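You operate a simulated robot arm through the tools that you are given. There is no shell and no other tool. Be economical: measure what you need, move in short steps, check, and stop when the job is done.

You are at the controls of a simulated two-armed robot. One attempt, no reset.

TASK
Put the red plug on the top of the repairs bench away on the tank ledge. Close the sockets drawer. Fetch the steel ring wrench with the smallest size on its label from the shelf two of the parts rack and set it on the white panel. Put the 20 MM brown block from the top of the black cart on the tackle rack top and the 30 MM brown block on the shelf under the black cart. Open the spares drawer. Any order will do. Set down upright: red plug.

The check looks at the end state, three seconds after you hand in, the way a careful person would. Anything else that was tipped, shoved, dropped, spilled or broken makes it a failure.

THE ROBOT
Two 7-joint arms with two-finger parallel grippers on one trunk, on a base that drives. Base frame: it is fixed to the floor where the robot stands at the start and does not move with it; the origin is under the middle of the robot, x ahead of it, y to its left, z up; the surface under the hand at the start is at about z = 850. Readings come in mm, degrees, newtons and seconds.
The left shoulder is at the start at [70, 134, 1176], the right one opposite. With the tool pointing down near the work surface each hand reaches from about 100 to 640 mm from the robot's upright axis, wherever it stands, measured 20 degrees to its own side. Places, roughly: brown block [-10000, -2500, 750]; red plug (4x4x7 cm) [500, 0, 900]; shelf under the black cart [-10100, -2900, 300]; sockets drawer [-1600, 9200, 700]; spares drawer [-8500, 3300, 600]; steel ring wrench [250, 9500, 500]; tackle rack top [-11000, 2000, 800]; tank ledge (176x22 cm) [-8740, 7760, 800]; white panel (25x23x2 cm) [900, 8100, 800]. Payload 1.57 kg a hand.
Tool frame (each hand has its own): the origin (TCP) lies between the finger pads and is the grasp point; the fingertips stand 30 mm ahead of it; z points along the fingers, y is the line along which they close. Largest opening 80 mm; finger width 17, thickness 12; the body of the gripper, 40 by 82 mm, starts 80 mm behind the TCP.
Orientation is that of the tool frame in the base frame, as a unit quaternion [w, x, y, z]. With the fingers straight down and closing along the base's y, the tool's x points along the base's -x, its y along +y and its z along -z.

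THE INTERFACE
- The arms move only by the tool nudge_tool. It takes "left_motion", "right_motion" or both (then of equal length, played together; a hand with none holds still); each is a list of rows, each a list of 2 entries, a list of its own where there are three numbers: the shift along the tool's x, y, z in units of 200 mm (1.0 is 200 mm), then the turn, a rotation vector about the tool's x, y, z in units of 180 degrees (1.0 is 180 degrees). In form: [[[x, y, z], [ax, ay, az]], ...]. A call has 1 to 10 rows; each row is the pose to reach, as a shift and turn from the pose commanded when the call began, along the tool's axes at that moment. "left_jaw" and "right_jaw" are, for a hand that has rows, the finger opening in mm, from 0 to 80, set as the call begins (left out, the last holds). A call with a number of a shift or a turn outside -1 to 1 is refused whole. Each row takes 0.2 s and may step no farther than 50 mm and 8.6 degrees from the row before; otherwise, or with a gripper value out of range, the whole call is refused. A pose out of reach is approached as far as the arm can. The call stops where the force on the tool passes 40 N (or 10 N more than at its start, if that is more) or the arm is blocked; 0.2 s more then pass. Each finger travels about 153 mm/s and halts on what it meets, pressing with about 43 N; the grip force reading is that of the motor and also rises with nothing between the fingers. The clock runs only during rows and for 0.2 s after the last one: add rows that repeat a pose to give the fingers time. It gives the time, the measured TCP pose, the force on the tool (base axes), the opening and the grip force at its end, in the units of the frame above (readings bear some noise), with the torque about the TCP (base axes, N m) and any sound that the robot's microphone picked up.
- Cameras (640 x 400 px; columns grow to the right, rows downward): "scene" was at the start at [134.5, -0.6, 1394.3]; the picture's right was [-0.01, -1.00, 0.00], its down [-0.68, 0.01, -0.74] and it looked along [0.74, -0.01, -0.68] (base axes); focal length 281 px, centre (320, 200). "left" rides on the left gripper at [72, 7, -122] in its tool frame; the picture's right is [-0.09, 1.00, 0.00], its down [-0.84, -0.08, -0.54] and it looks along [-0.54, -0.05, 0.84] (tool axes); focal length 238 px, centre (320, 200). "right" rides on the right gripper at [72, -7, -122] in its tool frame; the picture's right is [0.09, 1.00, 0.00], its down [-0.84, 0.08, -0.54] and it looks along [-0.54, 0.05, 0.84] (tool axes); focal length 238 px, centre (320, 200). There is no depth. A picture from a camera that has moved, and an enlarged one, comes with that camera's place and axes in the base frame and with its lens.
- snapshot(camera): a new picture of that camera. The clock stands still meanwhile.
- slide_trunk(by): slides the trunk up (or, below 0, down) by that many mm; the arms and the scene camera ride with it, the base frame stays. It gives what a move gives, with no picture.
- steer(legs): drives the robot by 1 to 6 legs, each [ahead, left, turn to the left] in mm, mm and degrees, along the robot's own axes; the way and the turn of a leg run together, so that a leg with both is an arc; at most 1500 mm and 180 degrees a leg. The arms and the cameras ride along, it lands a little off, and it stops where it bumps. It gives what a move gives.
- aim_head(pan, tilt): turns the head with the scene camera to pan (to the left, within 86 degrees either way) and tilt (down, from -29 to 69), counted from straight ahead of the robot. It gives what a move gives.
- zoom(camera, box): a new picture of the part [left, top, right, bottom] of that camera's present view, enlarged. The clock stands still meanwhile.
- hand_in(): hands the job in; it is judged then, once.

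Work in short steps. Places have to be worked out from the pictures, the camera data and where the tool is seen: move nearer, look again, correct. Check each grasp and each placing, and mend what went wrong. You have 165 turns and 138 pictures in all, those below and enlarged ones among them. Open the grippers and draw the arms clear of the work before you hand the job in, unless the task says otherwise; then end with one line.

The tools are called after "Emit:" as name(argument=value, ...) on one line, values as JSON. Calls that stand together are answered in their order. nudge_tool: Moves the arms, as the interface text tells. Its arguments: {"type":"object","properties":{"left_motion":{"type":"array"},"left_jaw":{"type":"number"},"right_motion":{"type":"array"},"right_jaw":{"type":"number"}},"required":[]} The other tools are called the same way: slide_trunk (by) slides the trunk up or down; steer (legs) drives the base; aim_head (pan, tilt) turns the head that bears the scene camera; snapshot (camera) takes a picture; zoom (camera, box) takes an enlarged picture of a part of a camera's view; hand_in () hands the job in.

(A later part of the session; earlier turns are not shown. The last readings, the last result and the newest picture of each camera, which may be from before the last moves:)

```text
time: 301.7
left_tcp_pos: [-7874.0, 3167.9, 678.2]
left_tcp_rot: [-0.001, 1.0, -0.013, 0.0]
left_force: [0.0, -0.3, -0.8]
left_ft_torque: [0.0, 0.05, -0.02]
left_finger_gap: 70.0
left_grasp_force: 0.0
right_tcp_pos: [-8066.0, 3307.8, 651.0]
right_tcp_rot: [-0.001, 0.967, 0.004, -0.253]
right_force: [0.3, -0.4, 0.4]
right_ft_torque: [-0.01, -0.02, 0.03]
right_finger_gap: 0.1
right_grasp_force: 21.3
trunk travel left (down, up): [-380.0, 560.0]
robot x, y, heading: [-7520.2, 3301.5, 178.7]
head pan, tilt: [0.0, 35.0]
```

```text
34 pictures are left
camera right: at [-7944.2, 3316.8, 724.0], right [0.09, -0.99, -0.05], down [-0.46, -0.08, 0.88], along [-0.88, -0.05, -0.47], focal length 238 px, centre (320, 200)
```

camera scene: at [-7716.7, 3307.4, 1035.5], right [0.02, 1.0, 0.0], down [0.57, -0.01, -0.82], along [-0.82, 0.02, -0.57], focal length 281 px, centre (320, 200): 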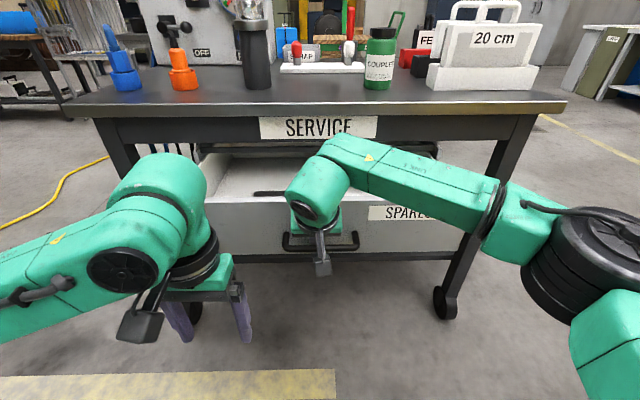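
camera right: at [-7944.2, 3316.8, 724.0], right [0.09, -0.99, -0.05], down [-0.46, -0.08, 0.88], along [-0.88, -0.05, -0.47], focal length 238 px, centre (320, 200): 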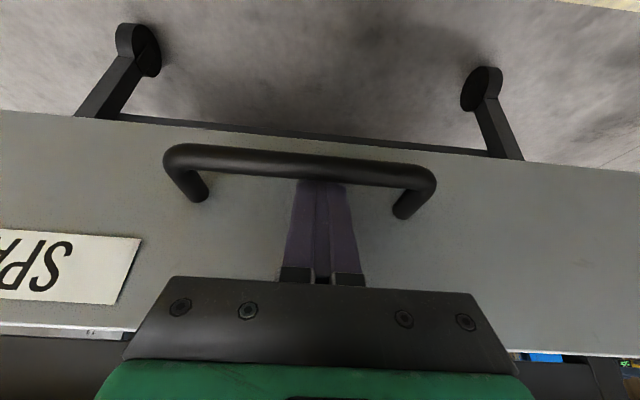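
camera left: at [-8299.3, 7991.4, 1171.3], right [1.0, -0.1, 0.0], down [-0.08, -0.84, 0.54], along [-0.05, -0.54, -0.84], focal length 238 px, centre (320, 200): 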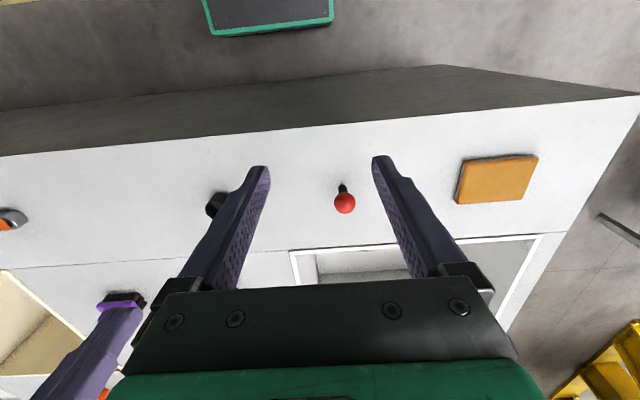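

Now about 260 mm open. I'll unhook along the finger axis and then back away.

Emit:
nudge_tool(right_motion=[[[-0.026, 0, 0.015], [0, 0, 0]], [[-0.026, 0, -0.1], [0, 0, 0]], [[-0.026, 0, -0.3], [0, 0, 0]], [[-0.026, 0, -0.5], [0, 0, 0]]])

Emit:
steer(legs=[[-120, 0, 0]])

Emit:
slide_trunk(by=370)

Emit:
snapshot(camera="scene")

```text
time: 302.7
left_tcp_pos: [-7873.6, 3169.1, 679.6]
left_tcp_rot: [-0.001, 1.0, -0.014, -0.001]
left_force: [-1.0, -0.5, 0.9]
left_ft_torque: [0.02, -0.02, -0.02]
left_finger_gap: 70.2
left_grasp_force: 0.0
right_tcp_pos: [-8023.4, 3308.5, 740.8]
right_tcp_rot: [-0.001, 0.967, 0.004, -0.253]
right_force: [0.2, 0.6, 0.3]
right_ft_torque: [-0.01, 0.02, 0.02]
right_finger_gap: 0.0
right_grasp_force: 21.7
trunk travel left (down, up): [-380.0, 560.0]
robot x, y, heading: [-7520.2, 3302.9, 178.5]
head pan, tilt: [0.0, 35.0]
```

```text
time: 303.9
left_tcp_pos: [-7750.6, 3165.9, 678.4]
left_tcp_rot: [0.0, 1.0, -0.013, 0.0]
left_force: [0.2, 0.4, 0.4]
left_ft_torque: [-0.02, 0.01, 0.0]
left_finger_gap: 70.0
left_grasp_force: 0.0
right_tcp_pos: [-7899.2, 3303.5, 742.6]
right_tcp_rot: [-0.001, 0.967, 0.005, -0.253]
right_force: [0.7, -0.2, 0.4]
right_ft_torque: [-0.01, 0.02, -0.01]
right_finger_gap: 0.0
right_grasp_force: 21.8
trunk travel left (down, up): [-380.0, 560.0]
robot x, y, heading: [-7398.5, 3300.9, 178.8]
head pan, tilt: [0.0, 35.0]
```

```text
time: 307.5
left_tcp_pos: [-7751.4, 3164.1, 1049.4]
left_tcp_rot: [-0.001, 1.0, -0.012, 0.0]
left_force: [0.4, -0.3, -0.2]
left_ft_torque: [-0.02, 0.01, -0.02]
left_finger_gap: 69.9
left_grasp_force: 0.2
right_tcp_pos: [-7900.5, 3304.0, 1111.7]
right_tcp_rot: [-0.002, 0.967, 0.004, -0.253]
right_force: [0.2, -0.3, 0.3]
right_ft_torque: [0.03, 0.02, -0.01]
right_finger_gap: 0.0
right_grasp_force: 21.7
trunk travel left (down, up): [-750.0, 190.0]
robot x, y, heading: [-7401.6, 3300.4, 178.6]
head pan, tilt: [0.0, 35.0]
```

```text
33 pictures are left
camera scene: at [-7535.9, 3302.9, 1405.4], right [0.02, 1.0, 0.0], down [0.57, -0.01, -0.82], along [-0.82, 0.02, -0.57], focal length 281 px, centre (320, 200)
```

scene: 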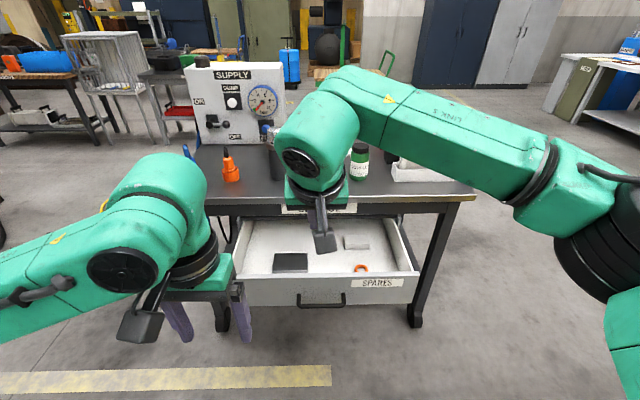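

The spares drawer is open and the cart looks undisturbed. I'll straighten the right hand, turn to face south and look for the way to the black cart.

Emit:
nudge_tool(right_motion=[[[0.15, 0, -0.05], [0, 0.041, 0]], [[0.3, 0, -0.1], [0, 0.082, 0]], [[0.45, 0, -0.15], [0, 0.123, 0]], [[0.55, 0, -0.2], [0, 0.163, 0]]])

Emit:
steer(legs=[[0, 0, 91.3]])

Emit:
aim_head(pan=-15, tilt=10)

Emit:
snapshot(camera="scene")

```text
time: 308.5
left_tcp_pos: [-7751.5, 3164.8, 1049.7]
left_tcp_rot: [0.0, 1.0, -0.012, 0.001]
left_force: [0.9, -0.4, -0.5]
left_ft_torque: [-0.01, 0.04, -0.01]
left_finger_gap: 69.7
left_grasp_force: 0.2
right_tcp_pos: [-7784.4, 3304.8, 1092.4]
right_tcp_rot: [-0.002, 1.0, 0.005, 0.001]
right_force: [0.1, 0.2, -0.2]
right_ft_torque: [0.03, 0.01, -0.02]
right_finger_gap: 0.0
right_grasp_force: 21.4
trunk travel left (down, up): [-750.0, 190.0]
robot x, y, heading: [-7400.0, 3300.4, 178.7]
head pan, tilt: [0.0, 35.0]
```

```text
time: 312.7
left_tcp_pos: [-7269.0, 2944.6, 1048.6]
left_tcp_rot: [-0.001, 0.72, 0.694, 0.0]
left_force: [1.1, 0.3, 0.2]
left_ft_torque: [-0.01, 0.04, 0.01]
left_finger_gap: 70.0
left_grasp_force: 0.0
right_tcp_pos: [-7409.5, 2912.6, 1091.5]
right_tcp_rot: [-0.002, 0.708, 0.706, 0.0]
right_force: [0.4, -0.1, 0.5]
right_ft_torque: [0.03, -0.05, 0.01]
right_finger_gap: 0.1
right_grasp_force: 21.4
trunk travel left (down, up): [-750.0, 190.0]
robot x, y, heading: [-7399.6, 3300.8, -92.0]
head pan, tilt: [0.0, 35.0]
```

```text
time: 313.6
left_tcp_pos: [-7267.2, 2945.4, 1048.6]
left_tcp_rot: [-0.002, 0.721, 0.693, 0.0]
left_force: [-1.6, 0.7, -0.8]
left_ft_torque: [0.0, 0.03, 0.01]
left_finger_gap: 70.1
left_grasp_force: 0.1
right_tcp_pos: [-7409.7, 2913.3, 1091.4]
right_tcp_rot: [-0.001, 0.708, 0.706, -0.001]
right_force: [-0.3, -0.4, 0.5]
right_ft_torque: [0.0, 0.01, -0.01]
right_finger_gap: 0.1
right_grasp_force: 21.2
trunk travel left (down, up): [-750.0, 190.0]
robot x, y, heading: [-7398.7, 3301.0, -91.8]
head pan, tilt: [-15.0, 10.0]
```

```text
32 pictures are left
camera scene: at [-7426.5, 3160.7, 1445.5], right [-0.96, 0.29, 0.0], down [0.05, 0.17, -0.98], along [-0.29, -0.94, -0.17], focal length 281 px, centre (320, 200)
```

scene: 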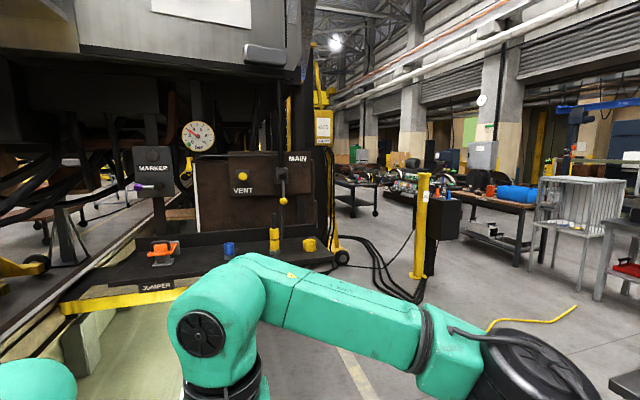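

The aisle ahead is crossed by hoses on the floor between the machine and the yellow post. I'll go round the north of the service cart and inspect the western way.

Emit:
steer(legs=[[-1200, 0, 1.8], [0, -1200, 0], [0, -1200, 0], [1000, 0, 0]])

Emit:
aim_head(pan=0, tilt=18)

Emit:
snapshot(camera="scene")

```text
time: 315.9
left_tcp_pos: [-7273.0, 3166.8, 1050.0]
left_tcp_rot: [0.0, 0.726, 0.687, -0.002]
left_force: [-0.9, 1.3, 1.2]
left_ft_torque: [-0.03, 0.01, 0.02]
left_finger_gap: 70.0
left_grasp_force: 0.0
right_tcp_pos: [-7413.2, 3139.2, 1094.2]
right_tcp_rot: [-0.001, 0.714, 0.7, -0.003]
right_force: [-0.8, 0.7, 0.3]
right_ft_torque: [-0.02, 0.0, -0.01]
right_finger_gap: 0.0
right_grasp_force: 21.4
trunk travel left (down, up): [-750.0, 190.0]
robot x, y, heading: [-7397.7, 3520.0, -92.9]
head pan, tilt: [-15.0, 10.0]
stopped in leg 1: the robot was blocked; the commanded pose is now the measured one
```

```text
time: 316.7
left_tcp_pos: [-7274.5, 3163.0, 1049.1]
left_tcp_rot: [-0.001, 0.727, 0.687, 0.001]
left_force: [-0.1, -0.4, 0.5]
left_ft_torque: [-0.02, 0.01, 0.0]
left_finger_gap: 69.9
left_grasp_force: 0.1
right_tcp_pos: [-7416.5, 3133.2, 1092.4]
right_tcp_rot: [-0.001, 0.715, 0.699, 0.0]
right_force: [-1.1, -0.5, 0.3]
right_ft_torque: [-0.02, 0.01, 0.02]
right_finger_gap: 0.0
right_grasp_force: 21.1
trunk travel left (down, up): [-750.0, 190.0]
robot x, y, heading: [-7398.9, 3520.2, -93.2]
head pan, tilt: [0.0, 18.0]
```

```text
31 pictures are left
camera scene: at [-7405.5, 3376.2, 1432.5], right [-1.0, 0.05, 0.0], down [0.02, 0.31, -0.95], along [-0.05, -0.95, -0.31], focal length 281 px, centre (320, 200)
```

scene: 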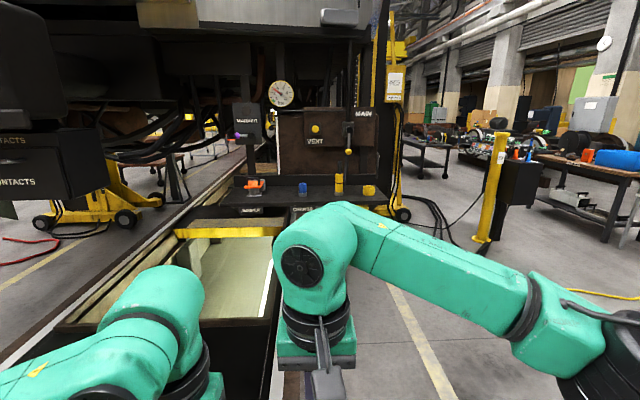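

I was blocked behind, close to the pit. I'll move right (west) 330 mm first, then back up along the lane I used before.

Emit:
steer(legs=[[0, -330, 3], [-1000, 0, 0]])

Emit:
aim_head(pan=-60, tilt=12)

Emit:
snapshot(camera="scene")

```text
time: 323.6
left_tcp_pos: [-7581.7, 4162.5, 1048.1]
left_tcp_rot: [-0.001, 0.719, 0.695, -0.001]
left_force: [0.2, -0.4, -0.6]
left_ft_torque: [0.01, -0.03, 0.01]
left_finger_gap: 70.1
left_grasp_force: 0.1
right_tcp_pos: [-7721.0, 4130.1, 1089.1]
right_tcp_rot: [-0.003, 0.704, 0.711, 0.002]
right_force: [0.4, 0.2, -0.1]
right_ft_torque: [-0.01, -0.03, 0.01]
right_finger_gap: 0.2
right_grasp_force: 21.0
trunk travel left (down, up): [-750.0, 190.0]
robot x, y, heading: [-7710.1, 4521.2, -91.3]
head pan, tilt: [0.0, 18.0]
stopped in leg 2: the robot was blocked; the commanded pose is now the measured one
```

```text
time: 324.9
left_tcp_pos: [-7581.2, 4161.2, 1048.0]
left_tcp_rot: [-0.002, 0.717, 0.697, 0.001]
left_force: [0.4, -0.2, 0.1]
left_ft_torque: [0.03, 0.01, 0.01]
left_finger_gap: 70.1
left_grasp_force: 0.0
right_tcp_pos: [-7720.6, 4128.7, 1089.1]
right_tcp_rot: [-0.002, 0.703, 0.712, 0.003]
right_force: [-0.7, 0.2, 0.0]
right_ft_torque: [-0.02, 0.03, 0.01]
right_finger_gap: 0.4
right_grasp_force: 21.1
trunk travel left (down, up): [-750.0, 190.0]
robot x, y, heading: [-7710.8, 4522.3, -91.4]
head pan, tilt: [-60.0, 12.0]
```

```text
30 pictures are left
camera scene: at [-7798.3, 4416.3, 1441.1], right [-0.48, 0.88, 0.01], down [0.19, 0.11, -0.98], along [-0.86, -0.47, -0.22], focal length 281 px, centre (320, 200)
```

scene: 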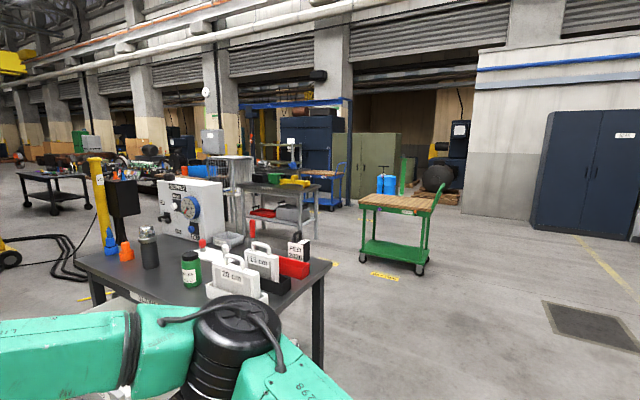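

I was blocked again, most likely by the yellow structure beside my left elbow. The tackle rack is the grey stand at about (-10820, 2060). I'll move west away from the structure to x ≈ -9900 and then look south.

Emit:
steer(legs=[[0, -1000, 1.3], [0, -1200, 0]])

Emit:
aim_head(pan=0, tilt=15)

Emit:
snapshot(camera="scene")

```text
time: 335.7
left_tcp_pos: [-9735.5, 4134.6, 1050.6]
left_tcp_rot: [0.0, 0.697, 0.717, -0.002]
left_force: [0.7, 0.0, 0.4]
left_ft_torque: [-0.01, -0.02, 0.01]
left_finger_gap: 70.2
left_grasp_force: 0.1
right_tcp_pos: [-9871.4, 4092.4, 1091.7]
right_tcp_rot: [-0.002, 0.682, 0.731, -0.002]
right_force: [-1.0, -0.5, -0.2]
right_ft_torque: [-0.02, 0.02, 0.05]
right_finger_gap: 0.2
right_grasp_force: 20.9
trunk travel left (down, up): [-750.0, 190.0]
robot x, y, heading: [-9890.6, 4479.9, -87.9]
head pan, tilt: [-60.0, 12.0]
```

```text
time: 337.0
left_tcp_pos: [-9735.0, 4133.8, 1050.6]
left_tcp_rot: [-0.001, 0.697, 0.717, -0.002]
left_force: [-0.7, -0.7, 0.3]
left_ft_torque: [0.01, -0.01, 0.0]
left_finger_gap: 69.8
left_grasp_force: 0.0
right_tcp_pos: [-9872.4, 4093.0, 1091.8]
right_tcp_rot: [-0.001, 0.682, 0.732, -0.001]
right_force: [0.1, -0.1, -0.1]
right_ft_torque: [0.02, 0.01, 0.03]
right_finger_gap: 0.1
right_grasp_force: 21.1
trunk travel left (down, up): [-750.0, 190.0]
robot x, y, heading: [-9890.3, 4479.8, -88.0]
head pan, tilt: [0.0, 15.0]
```

```text
29 pictures are left
camera scene: at [-9883.0, 4335.8, 1437.5], right [-1.0, -0.03, 0.0], down [-0.01, 0.26, -0.97], along [0.03, -0.97, -0.26], focal length 281 px, centre (320, 200)
```

scene: 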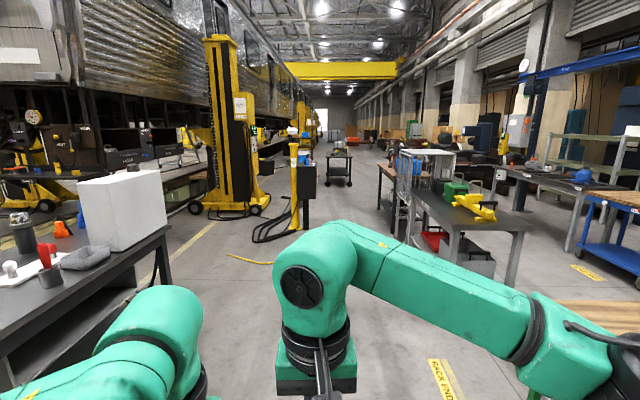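

There's a clear view of the black cart straight down the aisle, with the tackle rack on the right. I'll drive 1.5 m ahead and check the floor.

Emit:
steer(legs=[[1450, 0, -2]])

Emit:
aim_head(pan=-8, tilt=38)

Emit:
snapshot(camera="scene")

```text
time: 344.2
left_tcp_pos: [-9730.4, 2678.1, 1051.2]
left_tcp_rot: [0.0, 0.712, 0.702, -0.002]
left_force: [-0.2, 1.1, -0.3]
left_ft_torque: [0.02, 0.04, 0.04]
left_finger_gap: 70.0
left_grasp_force: 0.0
right_tcp_pos: [-9868.8, 2644.2, 1092.6]
right_tcp_rot: [-0.001, 0.698, 0.716, -0.001]
right_force: [-0.5, 0.8, 0.5]
right_ft_torque: [0.0, 0.0, 0.0]
right_finger_gap: 0.0
right_grasp_force: 21.5
trunk travel left (down, up): [-750.0, 190.0]
robot x, y, heading: [-9870.9, 3027.8, -90.4]
head pan, tilt: [0.0, 15.0]
```

```text
time: 345.1
left_tcp_pos: [-9731.9, 2678.1, 1050.5]
left_tcp_rot: [0.0, 0.712, 0.702, -0.002]
left_force: [-0.2, -0.3, -0.1]
left_ft_torque: [0.02, 0.01, 0.05]
left_finger_gap: 70.1
left_grasp_force: 0.1
right_tcp_pos: [-9869.1, 2642.6, 1093.0]
right_tcp_rot: [0.0, 0.698, 0.716, -0.002]
right_force: [-0.1, 0.6, 0.1]
right_ft_torque: [-0.01, -0.01, -0.02]
right_finger_gap: 0.0
right_grasp_force: 21.3
trunk travel left (down, up): [-750.0, 190.0]
robot x, y, heading: [-9869.5, 3032.3, -90.5]
head pan, tilt: [-8.0, 38.0]
```

```text
28 pictures are left
camera scene: at [-9881.5, 2894.3, 1401.0], right [-0.99, 0.15, 0.0], down [0.09, 0.61, -0.79], along [-0.12, -0.78, -0.62], focal length 281 px, centre (320, 200)
```

scene: 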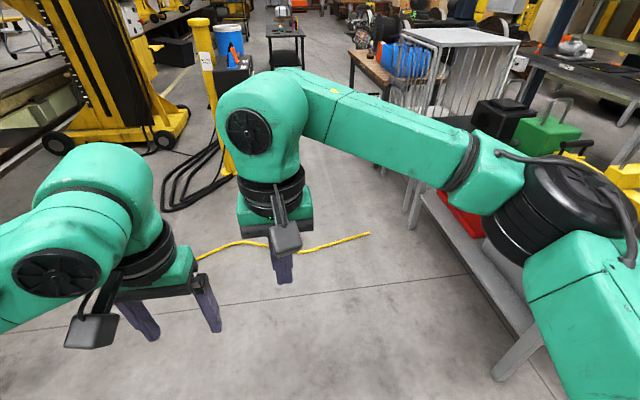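

A thin yellow hose lies across the aisle and there's no way round it. I'll centre on x ≈ -10180, clear of the post's box and the rack, and drive on slowly; a bump will stop me.

Emit:
steer(legs=[[0, -310, 0.5], [1500, 0, 0]])

Emit:
steer(legs=[[1500, 0, 0], [800, 0, 0]])

Emit:
aim_head(pan=0, tilt=22)

Emit:
snapshot(camera="scene")

```text
time: 354.5
left_tcp_pos: [-10014.9, 1109.5, 1050.9]
left_tcp_rot: [0.0, 0.704, 0.71, -0.002]
left_force: [-0.2, -0.7, 0.4]
left_ft_torque: [0.01, -0.01, 0.01]
left_finger_gap: 69.8
left_grasp_force: 0.0
right_tcp_pos: [-10153.3, 1072.6, 1092.8]
right_tcp_rot: [-0.002, 0.689, 0.725, -0.001]
right_force: [0.2, 0.6, -0.7]
right_ft_torque: [0.02, 0.0, -0.02]
right_finger_gap: 0.0
right_grasp_force: 21.3
trunk travel left (down, up): [-750.0, 190.0]
robot x, y, heading: [-10160.8, 1462.6, -89.3]
head pan, tilt: [-8.0, 38.0]
```

```text
time: 365.6
left_tcp_pos: [-9932.7, -1150.2, 1050.6]
left_tcp_rot: [0.0, 0.691, 0.723, -0.003]
left_force: [0.4, 0.1, 0.3]
left_ft_torque: [0.01, -0.01, 0.03]
left_finger_gap: 70.0
left_grasp_force: 0.2
right_tcp_pos: [-10067.4, -1193.4, 1092.8]
right_tcp_rot: [-0.001, 0.676, 0.737, -0.001]
right_force: [-0.4, -0.3, 0.4]
right_ft_torque: [-0.02, -0.03, -0.02]
right_finger_gap: 0.0
right_grasp_force: 20.8
trunk travel left (down, up): [-750.0, 190.0]
robot x, y, heading: [-10091.8, -809.5, -87.4]
head pan, tilt: [-8.0, 38.0]
```

```text
time: 366.4
left_tcp_pos: [-9932.3, -1150.3, 1050.5]
left_tcp_rot: [0.0, 0.691, 0.723, -0.002]
left_force: [1.2, -0.3, -0.1]
left_ft_torque: [0.01, 0.01, 0.0]
left_finger_gap: 70.1
left_grasp_force: 0.0
right_tcp_pos: [-10067.9, -1193.3, 1092.5]
right_tcp_rot: [-0.001, 0.677, 0.736, -0.001]
right_force: [0.2, -0.3, 0.1]
right_ft_torque: [-0.03, 0.0, -0.06]
right_finger_gap: 0.1
right_grasp_force: 21.0
trunk travel left (down, up): [-750.0, 190.0]
robot x, y, heading: [-10094.3, -806.5, -87.0]
head pan, tilt: [0.0, 22.0]
```

```text
27 pictures are left
camera scene: at [-10083.3, -950.3, 1426.0], right [-1.0, -0.05, 0.0], down [-0.02, 0.38, -0.93], along [0.05, -0.93, -0.38], focal length 281 px, centre (320, 200)
```

scene: 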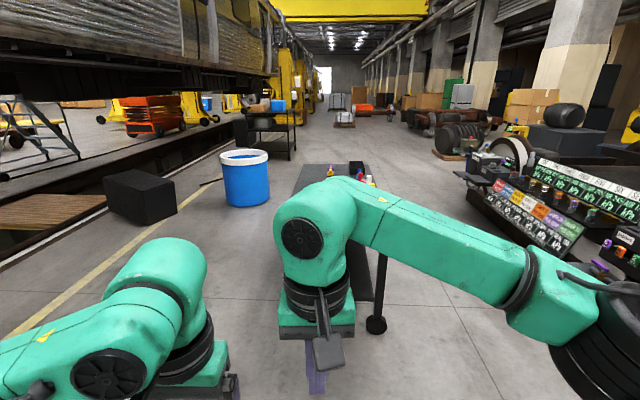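

The hose didn't block me. The cart is straight ahead with its near end at y ≈ -2335. I'll drive 1.15 m closer and look down at its top.

Emit:
steer(legs=[[1150, 0, -3]])

Emit:
nudge_tool(right_motion=[[[0.05, -0.2, 0], [0, 0, 0]], [[0.1, -0.4, 0], [0, 0, 0]], [[0.15, -0.6, 0], [0, 0, 0]], [[0.2, -0.8, 0], [0, 0, 0]]], right_jaw=80)

Emit:
aim_head(pan=0, tilt=45)

Emit:
snapshot(camera="scene")

```text
time: 372.4
left_tcp_pos: [-9950.2, -2335.5, 1051.5]
left_tcp_rot: [0.0, 0.72, 0.694, -0.002]
left_force: [0.1, -1.1, 0.5]
left_ft_torque: [0.01, -0.01, 0.0]
left_finger_gap: 69.9
left_grasp_force: 0.2
right_tcp_pos: [-10088.2, -2366.9, 1092.9]
right_tcp_rot: [-0.001, 0.706, 0.708, -0.001]
right_force: [0.4, 0.3, 1.3]
right_ft_torque: [0.02, -0.02, -0.01]
right_finger_gap: 0.1
right_grasp_force: 21.1
trunk travel left (down, up): [-750.0, 190.0]
robot x, y, heading: [-10077.0, -1983.4, -92.0]
head pan, tilt: [0.0, 22.0]
```

```text
time: 373.4
left_tcp_pos: [-9951.8, -2333.9, 1052.0]
left_tcp_rot: [0.001, 0.72, 0.694, -0.002]
left_force: [-0.3, -0.5, 0.1]
left_ft_torque: [0.03, -0.02, 0.0]
left_finger_gap: 70.0
left_grasp_force: 0.1
right_tcp_pos: [-10254.8, -2328.4, 1091.6]
right_tcp_rot: [0.001, 0.706, 0.708, -0.001]
right_force: [-0.4, -0.1, -0.2]
right_ft_torque: [-0.02, 0.0, 0.05]
right_finger_gap: 79.8
right_grasp_force: 0.0
trunk travel left (down, up): [-750.0, 190.0]
robot x, y, heading: [-10080.4, -1983.0, -91.7]
head pan, tilt: [0.0, 22.0]
```

```text
time: 374.3
left_tcp_pos: [-9948.6, -2336.0, 1050.9]
left_tcp_rot: [0.0, 0.72, 0.694, -0.003]
left_force: [-0.6, 0.4, -0.3]
left_ft_torque: [-0.01, -0.01, 0.01]
left_finger_gap: 69.8
left_grasp_force: 0.0
right_tcp_pos: [-10251.2, -2330.8, 1093.1]
right_tcp_rot: [-0.001, 0.706, 0.708, -0.001]
right_force: [-0.2, 0.3, -0.3]
right_ft_torque: [-0.01, -0.03, 0.01]
right_finger_gap: 79.9
right_grasp_force: 0.1
trunk travel left (down, up): [-750.0, 190.0]
robot x, y, heading: [-10080.5, -1981.0, -91.8]
head pan, tilt: [0.0, 45.0]
```

```text
26 pictures are left
camera scene: at [-10082.2, -2113.0, 1390.7], right [-1.0, 0.03, 0.0], down [0.02, 0.71, -0.71], along [-0.02, -0.71, -0.71], focal length 281 px, centre (320, 200)
```

scene: 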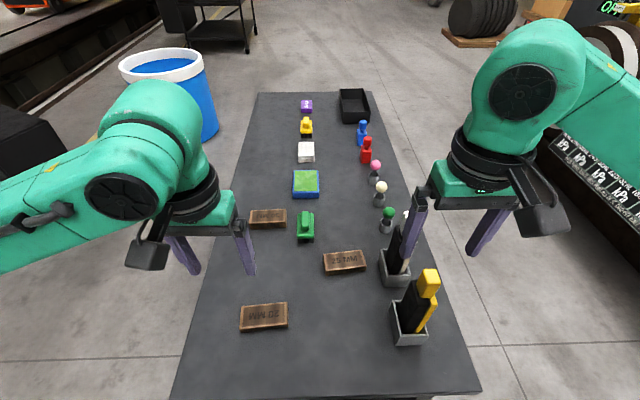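

I see three brown blocks, so I'll zoom in to read their labels.

Emit:
zoom(camera="scene", box=[225, 195, 385, 345])

```text
2.67 times, centred on (305, 270) of scene
camera zoom: at [-10082.2, -2113.0, 1390.7], right [-1.0, 0.03, 0.0], down [0.02, 0.71, -0.71], along [-0.02, -0.71, -0.71], focal length 749 px, centre (360, 13)
```

zoom: 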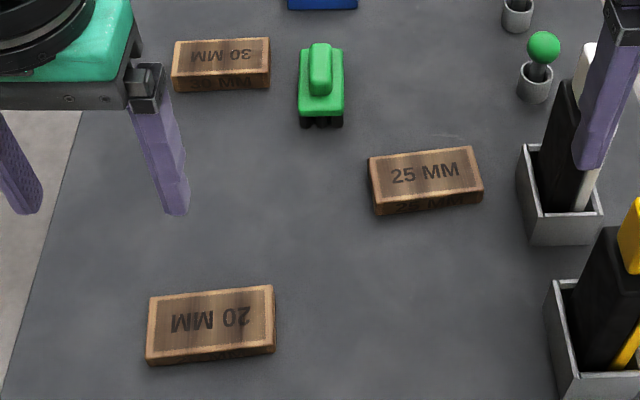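

The 20 MM block is at about (-9965, -2379) and the 30 MM one at about (-9943, -2674), with the 25 MM one as a distractor. The east side of the cart suits both hands, so I'll drive round and face it (heading 180°).

Emit:
steer(legs=[[-300, 0, 1.8], [0, 570, 0], [0, 0, -90], [0, 830, 0]])

Emit:
snapshot(camera="scene")

```text
time: 387.0
left_tcp_pos: [-9811.4, -2648.6, 1051.8]
left_tcp_rot: [0.0, 1.0, 0.013, -0.002]
left_force: [0.5, 0.2, 0.6]
left_ft_torque: [0.01, -0.01, 0.0]
left_finger_gap: 69.8
left_grasp_force: 0.0
right_tcp_pos: [-9824.3, -2345.4, 1091.8]
right_tcp_rot: [-0.001, 0.999, 0.034, 0.0]
right_force: [0.2, -0.2, 0.1]
right_ft_torque: [0.03, 0.01, -0.02]
right_finger_gap: 79.8
right_grasp_force: 0.1
trunk travel left (down, up): [-750.0, 190.0]
robot x, y, heading: [-9464.1, -2496.8, -178.0]
head pan, tilt: [0.0, 45.0]
```

```text
24 pictures are left
camera scene: at [-9596.9, -2499.3, 1390.7], right [-0.03, 1.0, 0.0], down [0.71, 0.02, -0.71], along [-0.71, -0.02, -0.71], focal length 281 px, centre (320, 200)
```

scene: 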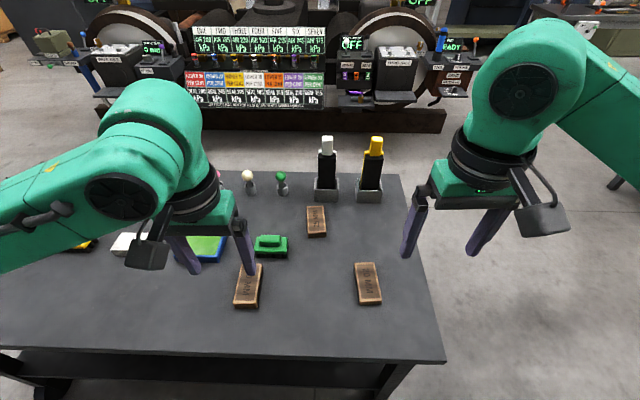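

Combining both views, the 20 MM block is at (-9957, -2388) and the 30 MM at (-9937, -2687), with tops at z ≈ 742. I'll lower the trunk and pitch the left hand forward so I can later set the 30 MM block flat under the cart.

Emit:
slide_trunk(by=-200)

Emit:
nudge_tool(left_motion=[[[-0.08, 0.02, 0], [0, -0.0417, 0]], [[-0.16, 0.04, 0], [0, -0.0833, 0]], [[-0.24, 0.06, 0], [0, -0.125, 0]], [[-0.32, 0.08, 0], [0, -0.1667, 0]], [[-0.4, 0.1, 0], [0, -0.2083, 0]], [[-0.45, 0.12, 0], [0, -0.25, 0]]], left_jaw=80)

Emit:
snapshot(camera="left")

```text
time: 389.2
left_tcp_pos: [-9812.4, -2648.7, 852.0]
left_tcp_rot: [-0.003, 1.0, 0.013, -0.001]
left_force: [-0.3, -0.8, -0.1]
left_ft_torque: [-0.02, 0.0, -0.01]
left_finger_gap: 70.1
left_grasp_force: 0.0
right_tcp_pos: [-9824.3, -2345.7, 891.5]
right_tcp_rot: [-0.002, 0.999, 0.033, -0.001]
right_force: [-0.7, 0.4, 0.3]
right_ft_torque: [0.01, 0.03, 0.04]
right_finger_gap: 79.9
right_grasp_force: 0.0
trunk travel left (down, up): [-550.0, 390.0]
robot x, y, heading: [-9469.2, -2497.7, -178.2]
head pan, tilt: [0.0, 45.0]
```

```text
time: 390.6
left_tcp_pos: [-9899.9, -2674.4, 851.8]
left_tcp_rot: [0.004, 0.923, 0.013, -0.385]
left_force: [0.8, 0.1, 0.6]
left_ft_torque: [-0.01, -0.04, -0.02]
left_finger_gap: 80.0
left_grasp_force: 0.1
left hand out of reach, approached as far as the arm can: row 3, 4, 5
right_tcp_pos: [-9823.9, -2344.3, 892.7]
right_tcp_rot: [0.0, 0.999, 0.033, -0.002]
right_force: [0.3, 0.2, -0.6]
right_ft_torque: [-0.04, 0.0, -0.02]
right_finger_gap: 80.3
right_grasp_force: 0.2
trunk travel left (down, up): [-550.0, 390.0]
robot x, y, heading: [-9469.4, -2495.8, -178.5]
head pan, tilt: [0.0, 45.0]
```

```text
23 pictures are left
camera left: at [-9763.4, -2677.6, 886.2], right [-0.04, -1.0, 0.06], down [-0.21, 0.07, 0.98], along [-0.98, 0.02, -0.21], focal length 238 px, centre (320, 200)
```

left: 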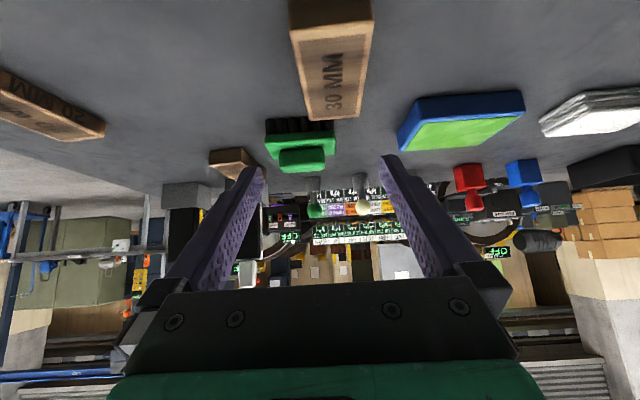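

The 30 MM block is about 56 mm wide and aligned with the hand. I'll lower the left hand over it to (-9924, -2688, 752).

Emit:
nudge_tool(left_motion=[[[0.09, 0.05, 0.12], [0, 0, 0]], [[0.18, 0.07, 0.27], [0, 0, 0]], [[0.25, 0.07, 0.41], [0, 0, 0]]])

Emit:
snapshot(camera="left")

```text
time: 391.4
left_tcp_pos: [-9926.0, -2691.6, 755.3]
left_tcp_rot: [0.004, 0.923, 0.013, -0.384]
left_force: [1.1, 0.4, -0.2]
left_ft_torque: [-0.02, 0.02, 0.02]
left_finger_gap: 79.9
left_grasp_force: 0.1
right_tcp_pos: [-9825.4, -2345.3, 891.0]
right_tcp_rot: [-0.002, 0.999, 0.033, -0.001]
right_force: [-1.0, 0.0, 0.3]
right_ft_torque: [0.0, -0.01, -0.02]
right_finger_gap: 79.9
right_grasp_force: 0.2
trunk travel left (down, up): [-550.0, 390.0]
robot x, y, heading: [-9463.4, -2495.9, -178.3]
head pan, tilt: [0.0, 45.0]
```

```text
22 pictures are left
camera left: at [-9788.2, -2695.5, 790.5], right [-0.04, -1.0, 0.06], down [-0.21, 0.07, 0.98], along [-0.98, 0.03, -0.21], focal length 238 px, centre (320, 200)
```

left: 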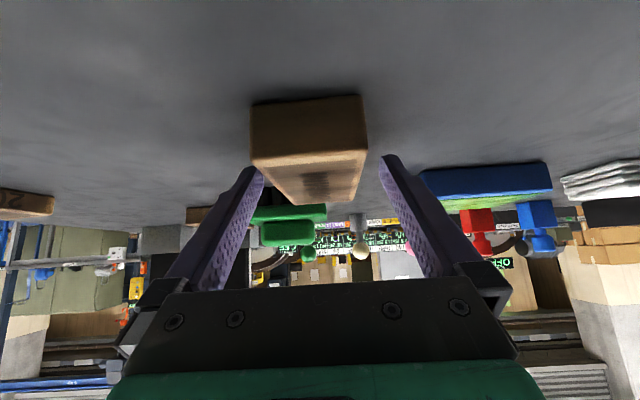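

The fingers straddle the block (top 744, cart surface 719), with the tips at about z 728. I'll close and lift slightly.

Emit:
nudge_tool(left_motion=[[[0.007, 0, 0.007], [0, 0, 0]], [[0.007, 0, 0.007], [0, 0, 0]], [[0.007, 0, 0.007], [0, 0, 0]], [[0.007, 0, 0.007], [0, 0, 0]]], left_jaw=30)

Emit:
nudge_tool(left_motion=[[[-0.1, 0, -0.1], [0, 0, 0]], [[-0.25, 0, -0.25], [0, 0, 0]]])

Emit:
snapshot(camera="scene")

```text
time: 392.4
left_tcp_pos: [-9925.3, -2691.1, 755.2]
left_tcp_rot: [0.004, 0.922, 0.012, -0.386]
left_force: [-2.4, -3.0, 11.0]
left_ft_torque: [-0.3, -0.32, -0.11]
left_finger_gap: 54.3
left_grasp_force: 43.3
right_tcp_pos: [-9824.2, -2345.3, 892.6]
right_tcp_rot: [-0.001, 0.999, 0.033, -0.001]
right_force: [-0.1, 0.0, 0.3]
right_ft_torque: [-0.01, 0.0, 0.02]
right_finger_gap: 80.0
right_grasp_force: 0.1
trunk travel left (down, up): [-550.0, 390.0]
robot x, y, heading: [-9467.1, -2495.2, -178.2]
head pan, tilt: [0.0, 45.0]
```

```text
time: 393.0
left_tcp_pos: [-9923.9, -2690.2, 826.6]
left_tcp_rot: [0.004, 0.923, 0.012, -0.384]
left_force: [0.4, 0.0, -1.5]
left_ft_torque: [-0.01, 0.01, -0.01]
left_finger_gap: 54.1
left_grasp_force: 43.1
right_tcp_pos: [-9823.7, -2345.4, 891.3]
right_tcp_rot: [-0.002, 0.999, 0.034, 0.001]
right_force: [0.0, 0.7, -0.6]
right_ft_torque: [0.02, 0.0, 0.01]
right_finger_gap: 79.9
right_grasp_force: 0.0
trunk travel left (down, up): [-550.0, 390.0]
robot x, y, heading: [-9467.3, -2494.8, -178.2]
head pan, tilt: [0.0, 45.0]
```

```text
21 pictures are left
camera scene: at [-9597.1, -2499.4, 1190.5], right [-0.03, 1.0, 0.0], down [0.71, 0.02, -0.71], along [-0.71, -0.02, -0.71], focal length 281 px, centre (320, 200)
```

scene: 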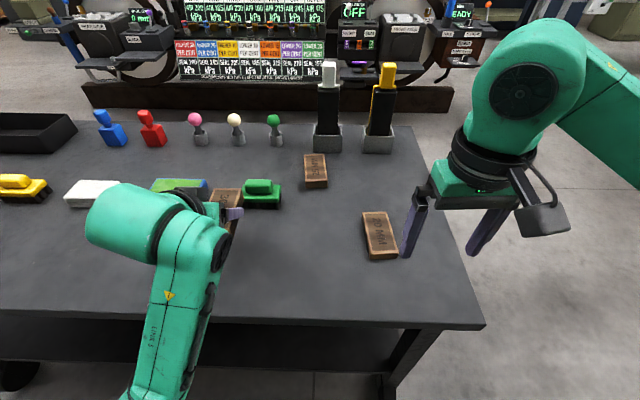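

The 30 MM block is held at a 54 mm gap. Next the right hand goes over the 20 MM block at about (-9952, -2389) for a pre-grasp look.

Emit:
nudge_tool(right_motion=[[[-0.22, 0.06, 0], [0, 0, 0]], [[-0.44, 0.12, 0.05], [0, 0, 0]], [[-0.653, 0.177, 0.1], [0, 0, 0]], [[-0.653, 0.177, 0.3], [0, 0, 0]], [[-0.653, 0.177, 0.475], [0, 0, 0]]])

Emit:
snapshot(camera="right")

```text
time: 394.2
left_tcp_pos: [-9925.1, -2690.7, 827.1]
left_tcp_rot: [0.004, 0.923, 0.012, -0.384]
left_force: [0.8, -0.2, -1.4]
left_ft_torque: [0.0, -0.02, 0.03]
left_finger_gap: 54.4
left_grasp_force: 42.5
right_tcp_pos: [-9955.6, -2387.9, 797.1]
right_tcp_rot: [-0.001, 0.999, 0.033, -0.001]
right_force: [0.1, -0.4, -0.7]
right_ft_torque: [-0.02, -0.04, 0.04]
right_finger_gap: 80.1
right_grasp_force: 0.0
trunk travel left (down, up): [-550.0, 390.0]
robot x, y, heading: [-9468.7, -2498.6, -178.4]
head pan, tilt: [0.0, 45.0]
```

```text
20 pictures are left
camera right: at [-9885.1, -2376.2, 919.5], right [0.16, -0.99, 0.0], down [-0.83, -0.13, 0.54], along [-0.53, -0.08, -0.84], focal length 238 px, centre (320, 200)
```

right: 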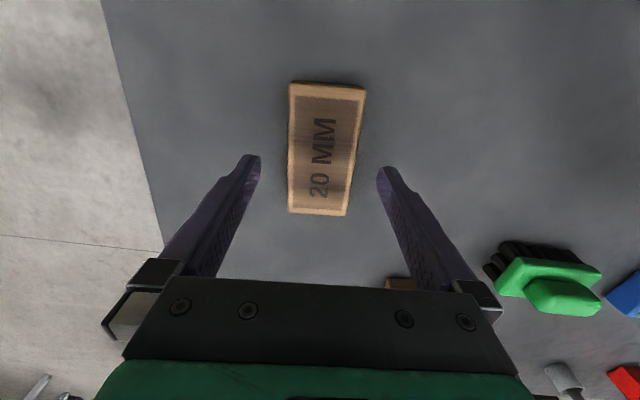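

The block is centred between the fingers. I'll lower 43 mm and close.

Emit:
nudge_tool(right_motion=[[[0.02, 0, 0.12], [0, 0, 0]], [[0.03, 0, 0.215], [0, 0, 0]]])

Emit:
nudge_tool(right_motion=[[[0, 0, 0], [0, 0, 0]], [[0, 0, 0], [0, 0, 0]], [[0, 0, 0], [0, 0, 0]]], right_jaw=30)

Emit:
nudge_tool(right_motion=[[[0, 0, -0.2], [0, 0, 0]], [[0, 0, -0.45], [0, 0, 0]], [[0.1, -0.05, -0.65], [0, 0, 0]], [[0.3, -0.1, -0.75], [0, 0, 0]], [[0.5, -0.12, -0.75], [0, 0, 0]]])

Emit:
snapshot(camera="right")

```text
time: 394.8
left_tcp_pos: [-9925.1, -2689.5, 827.6]
left_tcp_rot: [0.004, 0.923, 0.012, -0.384]
left_force: [-0.7, 0.2, -1.5]
left_ft_torque: [-0.02, -0.03, 0.0]
left_finger_gap: 54.1
left_grasp_force: 42.7
right_tcp_pos: [-9948.9, -2387.7, 754.3]
right_tcp_rot: [-0.001, 0.999, 0.033, 0.0]
right_force: [0.3, 0.0, -0.5]
right_ft_torque: [-0.01, -0.01, -0.04]
right_finger_gap: 80.1
right_grasp_force: 0.1
trunk travel left (down, up): [-550.0, 390.0]
robot x, y, heading: [-9464.1, -2496.3, -178.0]
head pan, tilt: [0.0, 45.0]
```

```text
time: 395.6
left_tcp_pos: [-9923.5, -2690.3, 827.1]
left_tcp_rot: [0.005, 0.923, 0.013, -0.384]
left_force: [0.3, 0.4, -0.8]
left_ft_torque: [0.0, -0.04, -0.01]
left_finger_gap: 54.4
left_grasp_force: 42.9
right_tcp_pos: [-9948.3, -2388.5, 753.2]
right_tcp_rot: [-0.001, 0.999, 0.033, 0.0]
right_force: [0.7, -0.4, 0.1]
right_ft_torque: [-0.01, 0.03, 0.04]
right_finger_gap: 54.0
right_grasp_force: 42.9
trunk travel left (down, up): [-550.0, 390.0]
robot x, y, heading: [-9467.1, -2498.6, -178.4]
head pan, tilt: [0.0, 45.0]
```

```text
time: 396.8
left_tcp_pos: [-9923.1, -2690.8, 827.1]
left_tcp_rot: [0.005, 0.923, 0.013, -0.385]
left_force: [-0.1, 0.0, -1.7]
left_ft_torque: [-0.01, 0.0, 0.02]
left_finger_gap: 54.1
left_grasp_force: 43.2
right_tcp_pos: [-9845.5, -2360.4, 906.0]
right_tcp_rot: [-0.001, 0.999, 0.033, 0.0]
right_force: [0.3, 0.6, -0.6]
right_ft_torque: [0.01, 0.01, 0.0]
right_finger_gap: 54.3
right_grasp_force: 43.0
trunk travel left (down, up): [-550.0, 390.0]
robot x, y, heading: [-9469.3, -2494.6, -178.0]
head pan, tilt: [0.0, 45.0]
```

```text
19 pictures are left
camera right: at [-9774.2, -2348.0, 1029.7], right [0.16, -0.99, 0.0], down [-0.83, -0.13, 0.54], along [-0.54, -0.08, -0.84], focal length 238 px, centre (320, 200)
```

right: 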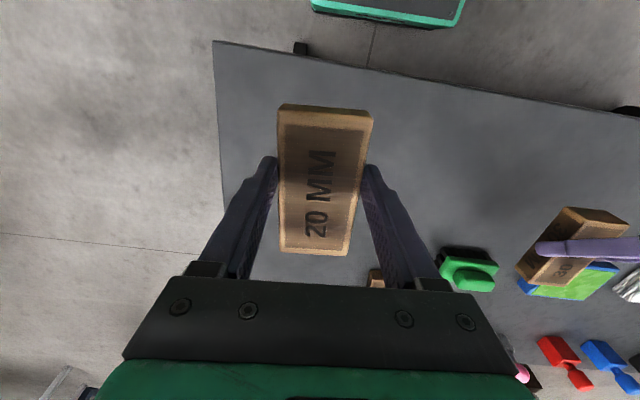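

Both blocks are held. I'll back off 300 mm, lower the trunk and look at the shelf under the cart.

Emit:
steer(legs=[[-300, 0, -2]])

Emit:
slide_trunk(by=-380)

Emit:
aim_head(pan=15, tilt=40)

Emit:
snapshot(camera="scene")

Emit:
snapshot(camera="left")

```text
time: 398.8
left_tcp_pos: [-9641.4, -2671.0, 827.9]
left_tcp_rot: [-0.003, 0.923, -0.004, -0.385]
left_force: [0.3, 0.2, -1.1]
left_ft_torque: [0.04, -0.03, 0.03]
left_finger_gap: 54.3
left_grasp_force: 43.2
right_tcp_pos: [-9551.7, -2343.7, 904.9]
right_tcp_rot: [-0.001, 1.0, 0.016, 0.0]
right_force: [-0.1, -0.5, -1.0]
right_ft_torque: [-0.03, 0.03, 0.0]
right_finger_gap: 53.9
right_grasp_force: 42.5
trunk travel left (down, up): [-550.0, 390.0]
robot x, y, heading: [-9176.3, -2493.0, 179.7]
head pan, tilt: [0.0, 45.0]
```

```text
time: 402.5
left_tcp_pos: [-9639.1, -2670.5, 446.9]
left_tcp_rot: [-0.003, 0.923, -0.004, -0.384]
left_force: [-0.5, 0.3, -1.5]
left_ft_torque: [-0.01, -0.01, 0.02]
left_finger_gap: 54.3
left_grasp_force: 43.2
right_tcp_pos: [-9551.4, -2343.7, 527.2]
right_tcp_rot: [-0.001, 1.0, 0.015, 0.001]
right_force: [-0.1, -0.4, -0.4]
right_ft_torque: [0.02, 0.03, -0.01]
right_finger_gap: 53.8
right_grasp_force: 42.5
trunk travel left (down, up): [-170.0, 770.0]
robot x, y, heading: [-9177.7, -2493.1, 179.7]
head pan, tilt: [0.0, 45.0]
```

```text
time: 403.2
left_tcp_pos: [-9639.7, -2669.8, 447.4]
left_tcp_rot: [-0.003, 0.923, -0.004, -0.385]
left_force: [0.1, 0.3, -1.5]
left_ft_torque: [0.0, -0.05, 0.02]
left_finger_gap: 53.9
left_grasp_force: 42.6
right_tcp_pos: [-9550.7, -2343.8, 525.6]
right_tcp_rot: [-0.001, 1.0, 0.015, -0.001]
right_force: [0.2, -0.5, -0.9]
right_ft_torque: [-0.01, -0.04, -0.03]
right_finger_gap: 54.1
right_grasp_force: 42.9
trunk travel left (down, up): [-170.0, 770.0]
robot x, y, heading: [-9173.1, -2492.1, 179.8]
head pan, tilt: [15.0, 40.0]
```

```text
18 pictures are left
camera scene: at [-9307.6, -2513.0, 817.9], right [-0.26, 0.97, 0.0], down [0.62, 0.16, -0.77], along [-0.74, -0.2, -0.64], focal length 281 px, centre (320, 200)
```

scene: 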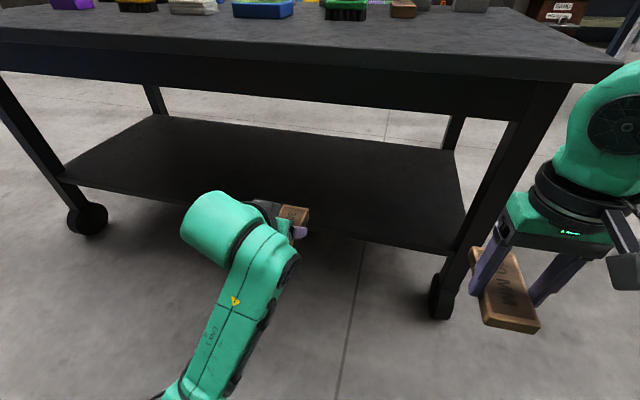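

```text
17 pictures are left
camera left: at [-9503.1, -2678.8, 481.5], right [-0.07, -1.0, 0.06], down [-0.2, 0.08, 0.98], along [-0.98, 0.06, -0.21], focal length 238 px, centre (320, 200)
```

left: 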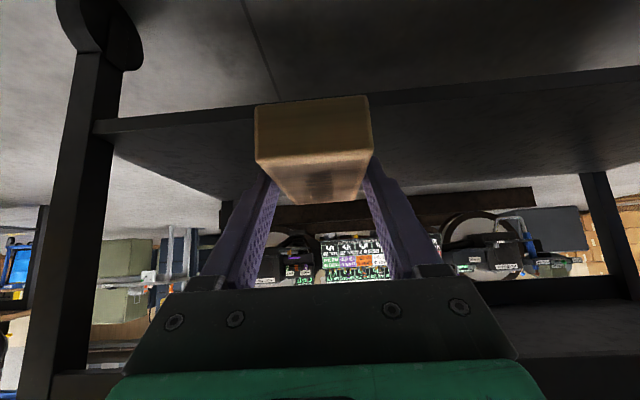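

The lower shelf is empty, with its edge at x ≈ -9785 and its surface at z ≈ 298. I'll lower 70 mm more, creep forward 80 mm, and extend the left arm under the top.

Emit:
slide_trunk(by=-70)

Emit:
steer(legs=[[80, 0, 0]])

Emit:
nudge_tool(left_motion=[[[-0.147, 0, 0.147], [0, 0, 0]], [[-0.294, 0, 0.294], [0, 0, 0]], [[-0.44, 0, 0.44], [0, 0, 0]], [[-0.59, 0, 0.59], [0, 0, 0]]])

Emit:
snapshot(camera="scene")

```text
time: 404.3
left_tcp_pos: [-9639.4, -2668.9, 382.8]
left_tcp_rot: [0.001, 0.922, -0.005, -0.387]
left_force: [-0.3, -0.4, -0.3]
left_ft_torque: [0.02, -0.03, 0.01]
left_finger_gap: 54.3
left_grasp_force: 43.1
right_tcp_pos: [-9550.9, -2341.1, 458.4]
right_tcp_rot: [0.002, 1.0, 0.015, -0.002]
right_force: [-0.7, 0.4, -0.7]
right_ft_torque: [0.03, -0.01, 0.0]
right_finger_gap: 53.8
right_grasp_force: 42.9
trunk travel left (down, up): [-100.0, 840.0]
robot x, y, heading: [-9177.1, -2494.3, 179.7]
head pan, tilt: [15.0, 40.0]
```

```text
time: 405.4
left_tcp_pos: [-9718.9, -2667.3, 385.1]
left_tcp_rot: [0.003, 0.921, -0.006, -0.389]
left_force: [0.2, 0.3, -1.2]
left_ft_torque: [0.01, -0.04, 0.03]
left_finger_gap: 54.0
left_grasp_force: 43.0
right_tcp_pos: [-9629.5, -2340.7, 458.3]
right_tcp_rot: [0.003, 1.0, 0.017, -0.004]
right_force: [0.5, 0.1, -0.7]
right_ft_torque: [0.01, -0.04, 0.03]
right_finger_gap: 54.2
right_grasp_force: 42.9
trunk travel left (down, up): [-100.0, 840.0]
robot x, y, heading: [-9255.0, -2493.4, 179.9]
head pan, tilt: [15.0, 40.0]
```

```text
time: 406.4
left_tcp_pos: [-9889.3, -2669.9, 382.1]
left_tcp_rot: [-0.002, 0.922, -0.004, -0.387]
left_force: [-0.6, 0.0, -1.0]
left_ft_torque: [0.03, -0.02, 0.0]
left_finger_gap: 54.1
left_grasp_force: 43.1
right_tcp_pos: [-9632.4, -2342.7, 455.5]
right_tcp_rot: [-0.002, 1.0, 0.015, 0.0]
right_force: [-0.1, 0.5, -1.0]
right_ft_torque: [0.02, 0.01, 0.01]
right_finger_gap: 54.0
right_grasp_force: 43.4
trunk travel left (down, up): [-100.0, 840.0]
robot x, y, heading: [-9255.3, -2493.3, 179.9]
head pan, tilt: [15.0, 40.0]
```

```text
16 pictures are left
camera scene: at [-9388.3, -2512.8, 747.7], right [-0.26, 0.97, 0.0], down [0.62, 0.16, -0.77], along [-0.74, -0.2, -0.64], focal length 281 px, centre (320, 200)
```

scene: 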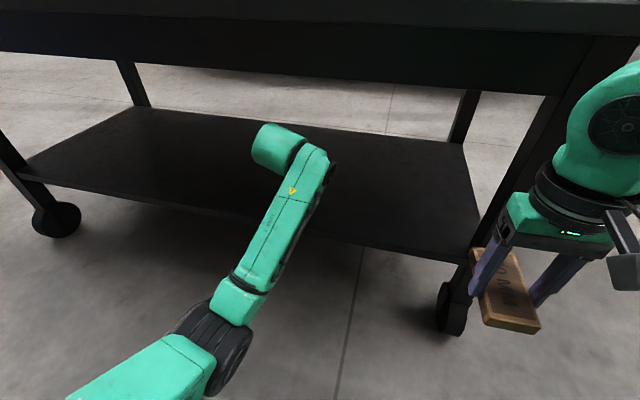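

The hand is over the shelf. I'll lower 34 mm, then in small steps until contact.

Emit:
nudge_tool(left_motion=[[[0.06, 0, 0.06], [0, 0, 0]], [[0.12, 0, 0.12], [0, 0, 0]]])

Emit:
nudge_tool(left_motion=[[[0.01, 0, 0.01], [0, 0, 0]], [[0.02, 0, 0.02], [0, 0, 0]]])

Emit:
snapshot(camera="left")

```text
time: 407.0
left_tcp_pos: [-9887.9, -2669.9, 345.6]
left_tcp_rot: [-0.003, 0.922, -0.005, -0.386]
left_force: [-0.5, 0.4, -1.4]
left_ft_torque: [-0.01, 0.01, -0.01]
left_finger_gap: 54.1
left_grasp_force: 43.1
right_tcp_pos: [-9632.1, -2343.4, 455.4]
right_tcp_rot: [-0.001, 1.0, 0.016, 0.0]
right_force: [0.0, -0.1, -0.7]
right_ft_torque: [0.02, -0.03, 0.02]
right_finger_gap: 54.3
right_grasp_force: 43.3
trunk travel left (down, up): [-100.0, 840.0]
robot x, y, heading: [-9256.4, -2493.9, 179.7]
head pan, tilt: [15.0, 40.0]
```

```text
time: 407.6
left_tcp_pos: [-9888.9, -2670.0, 341.8]
left_tcp_rot: [-0.002, 0.923, -0.004, -0.386]
left_force: [0.9, -0.5, -1.0]
left_ft_torque: [0.0, -0.02, 0.01]
left_finger_gap: 54.0
left_grasp_force: 42.9
right_tcp_pos: [-9632.2, -2342.6, 455.8]
right_tcp_rot: [-0.001, 1.0, 0.015, 0.0]
right_force: [0.3, 0.3, -1.3]
right_ft_torque: [0.0, -0.01, 0.01]
right_finger_gap: 53.9
right_grasp_force: 43.0
trunk travel left (down, up): [-100.0, 840.0]
robot x, y, heading: [-9255.5, -2493.4, 179.7]
head pan, tilt: [15.0, 40.0]
```

```text
15 pictures are left
camera left: at [-9751.7, -2678.2, 375.0], right [-0.07, -1.0, 0.07], down [-0.2, 0.08, 0.98], along [-0.98, 0.06, -0.21], focal length 238 px, centre (320, 200)
```

left: 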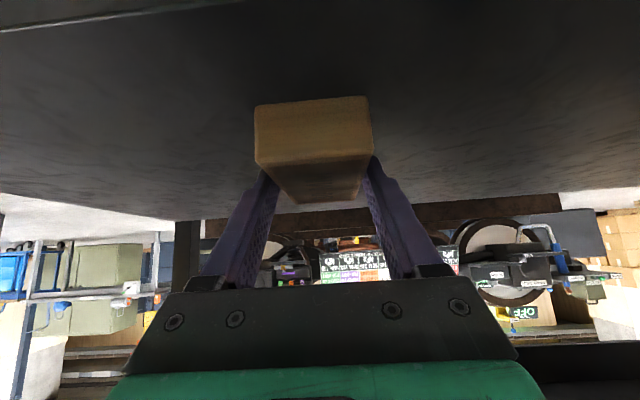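

The block is well inside the shelf's edge. I'll keep lowering in 4 mm steps.

Emit:
nudge_tool(left_motion=[[[0.0075, 0, 0.0075], [0, 0, 0]], [[0.015, 0, 0.015], [0, 0, 0]], [[0.0225, 0, 0.0225], [0, 0, 0]]])

Emit:
nudge_tool(left_motion=[[[0.0075, 0, 0.0075], [0, 0, 0]], [[0.015, 0, 0.015], [0, 0, 0]], [[0.0225, 0, 0.0225], [0, 0, 0]]])

```text
time: 408.4
left_tcp_pos: [-9888.9, -2668.6, 333.2]
left_tcp_rot: [-0.003, 0.923, -0.004, -0.385]
left_force: [-0.4, 0.2, -1.4]
left_ft_torque: [0.0, -0.01, 0.02]
left_finger_gap: 53.9
left_grasp_force: 42.7
right_tcp_pos: [-9632.2, -2343.4, 456.5]
right_tcp_rot: [0.0, 1.0, 0.016, 0.0]
right_force: [-0.4, -1.4, -0.7]
right_ft_torque: [0.01, -0.03, 0.01]
right_finger_gap: 53.9
right_grasp_force: 42.8
trunk travel left (down, up): [-100.0, 840.0]
robot x, y, heading: [-9255.3, -2493.5, 179.6]
head pan, tilt: [15.0, 40.0]
```

```text
time: 409.2
left_tcp_pos: [-9888.5, -2670.3, 326.9]
left_tcp_rot: [-0.002, 0.923, -0.004, -0.386]
left_force: [-0.1, 0.0, -1.3]
left_ft_torque: [0.04, -0.01, 0.0]
left_finger_gap: 54.3
left_grasp_force: 42.7
right_tcp_pos: [-9631.6, -2342.5, 455.0]
right_tcp_rot: [-0.001, 1.0, 0.016, 0.0]
right_force: [-0.3, -0.4, -1.2]
right_ft_torque: [0.01, 0.0, 0.05]
right_finger_gap: 53.6
right_grasp_force: 43.1
trunk travel left (down, up): [-100.0, 840.0]
robot x, y, heading: [-9256.6, -2487.3, 180.1]
head pan, tilt: [15.0, 40.0]
```

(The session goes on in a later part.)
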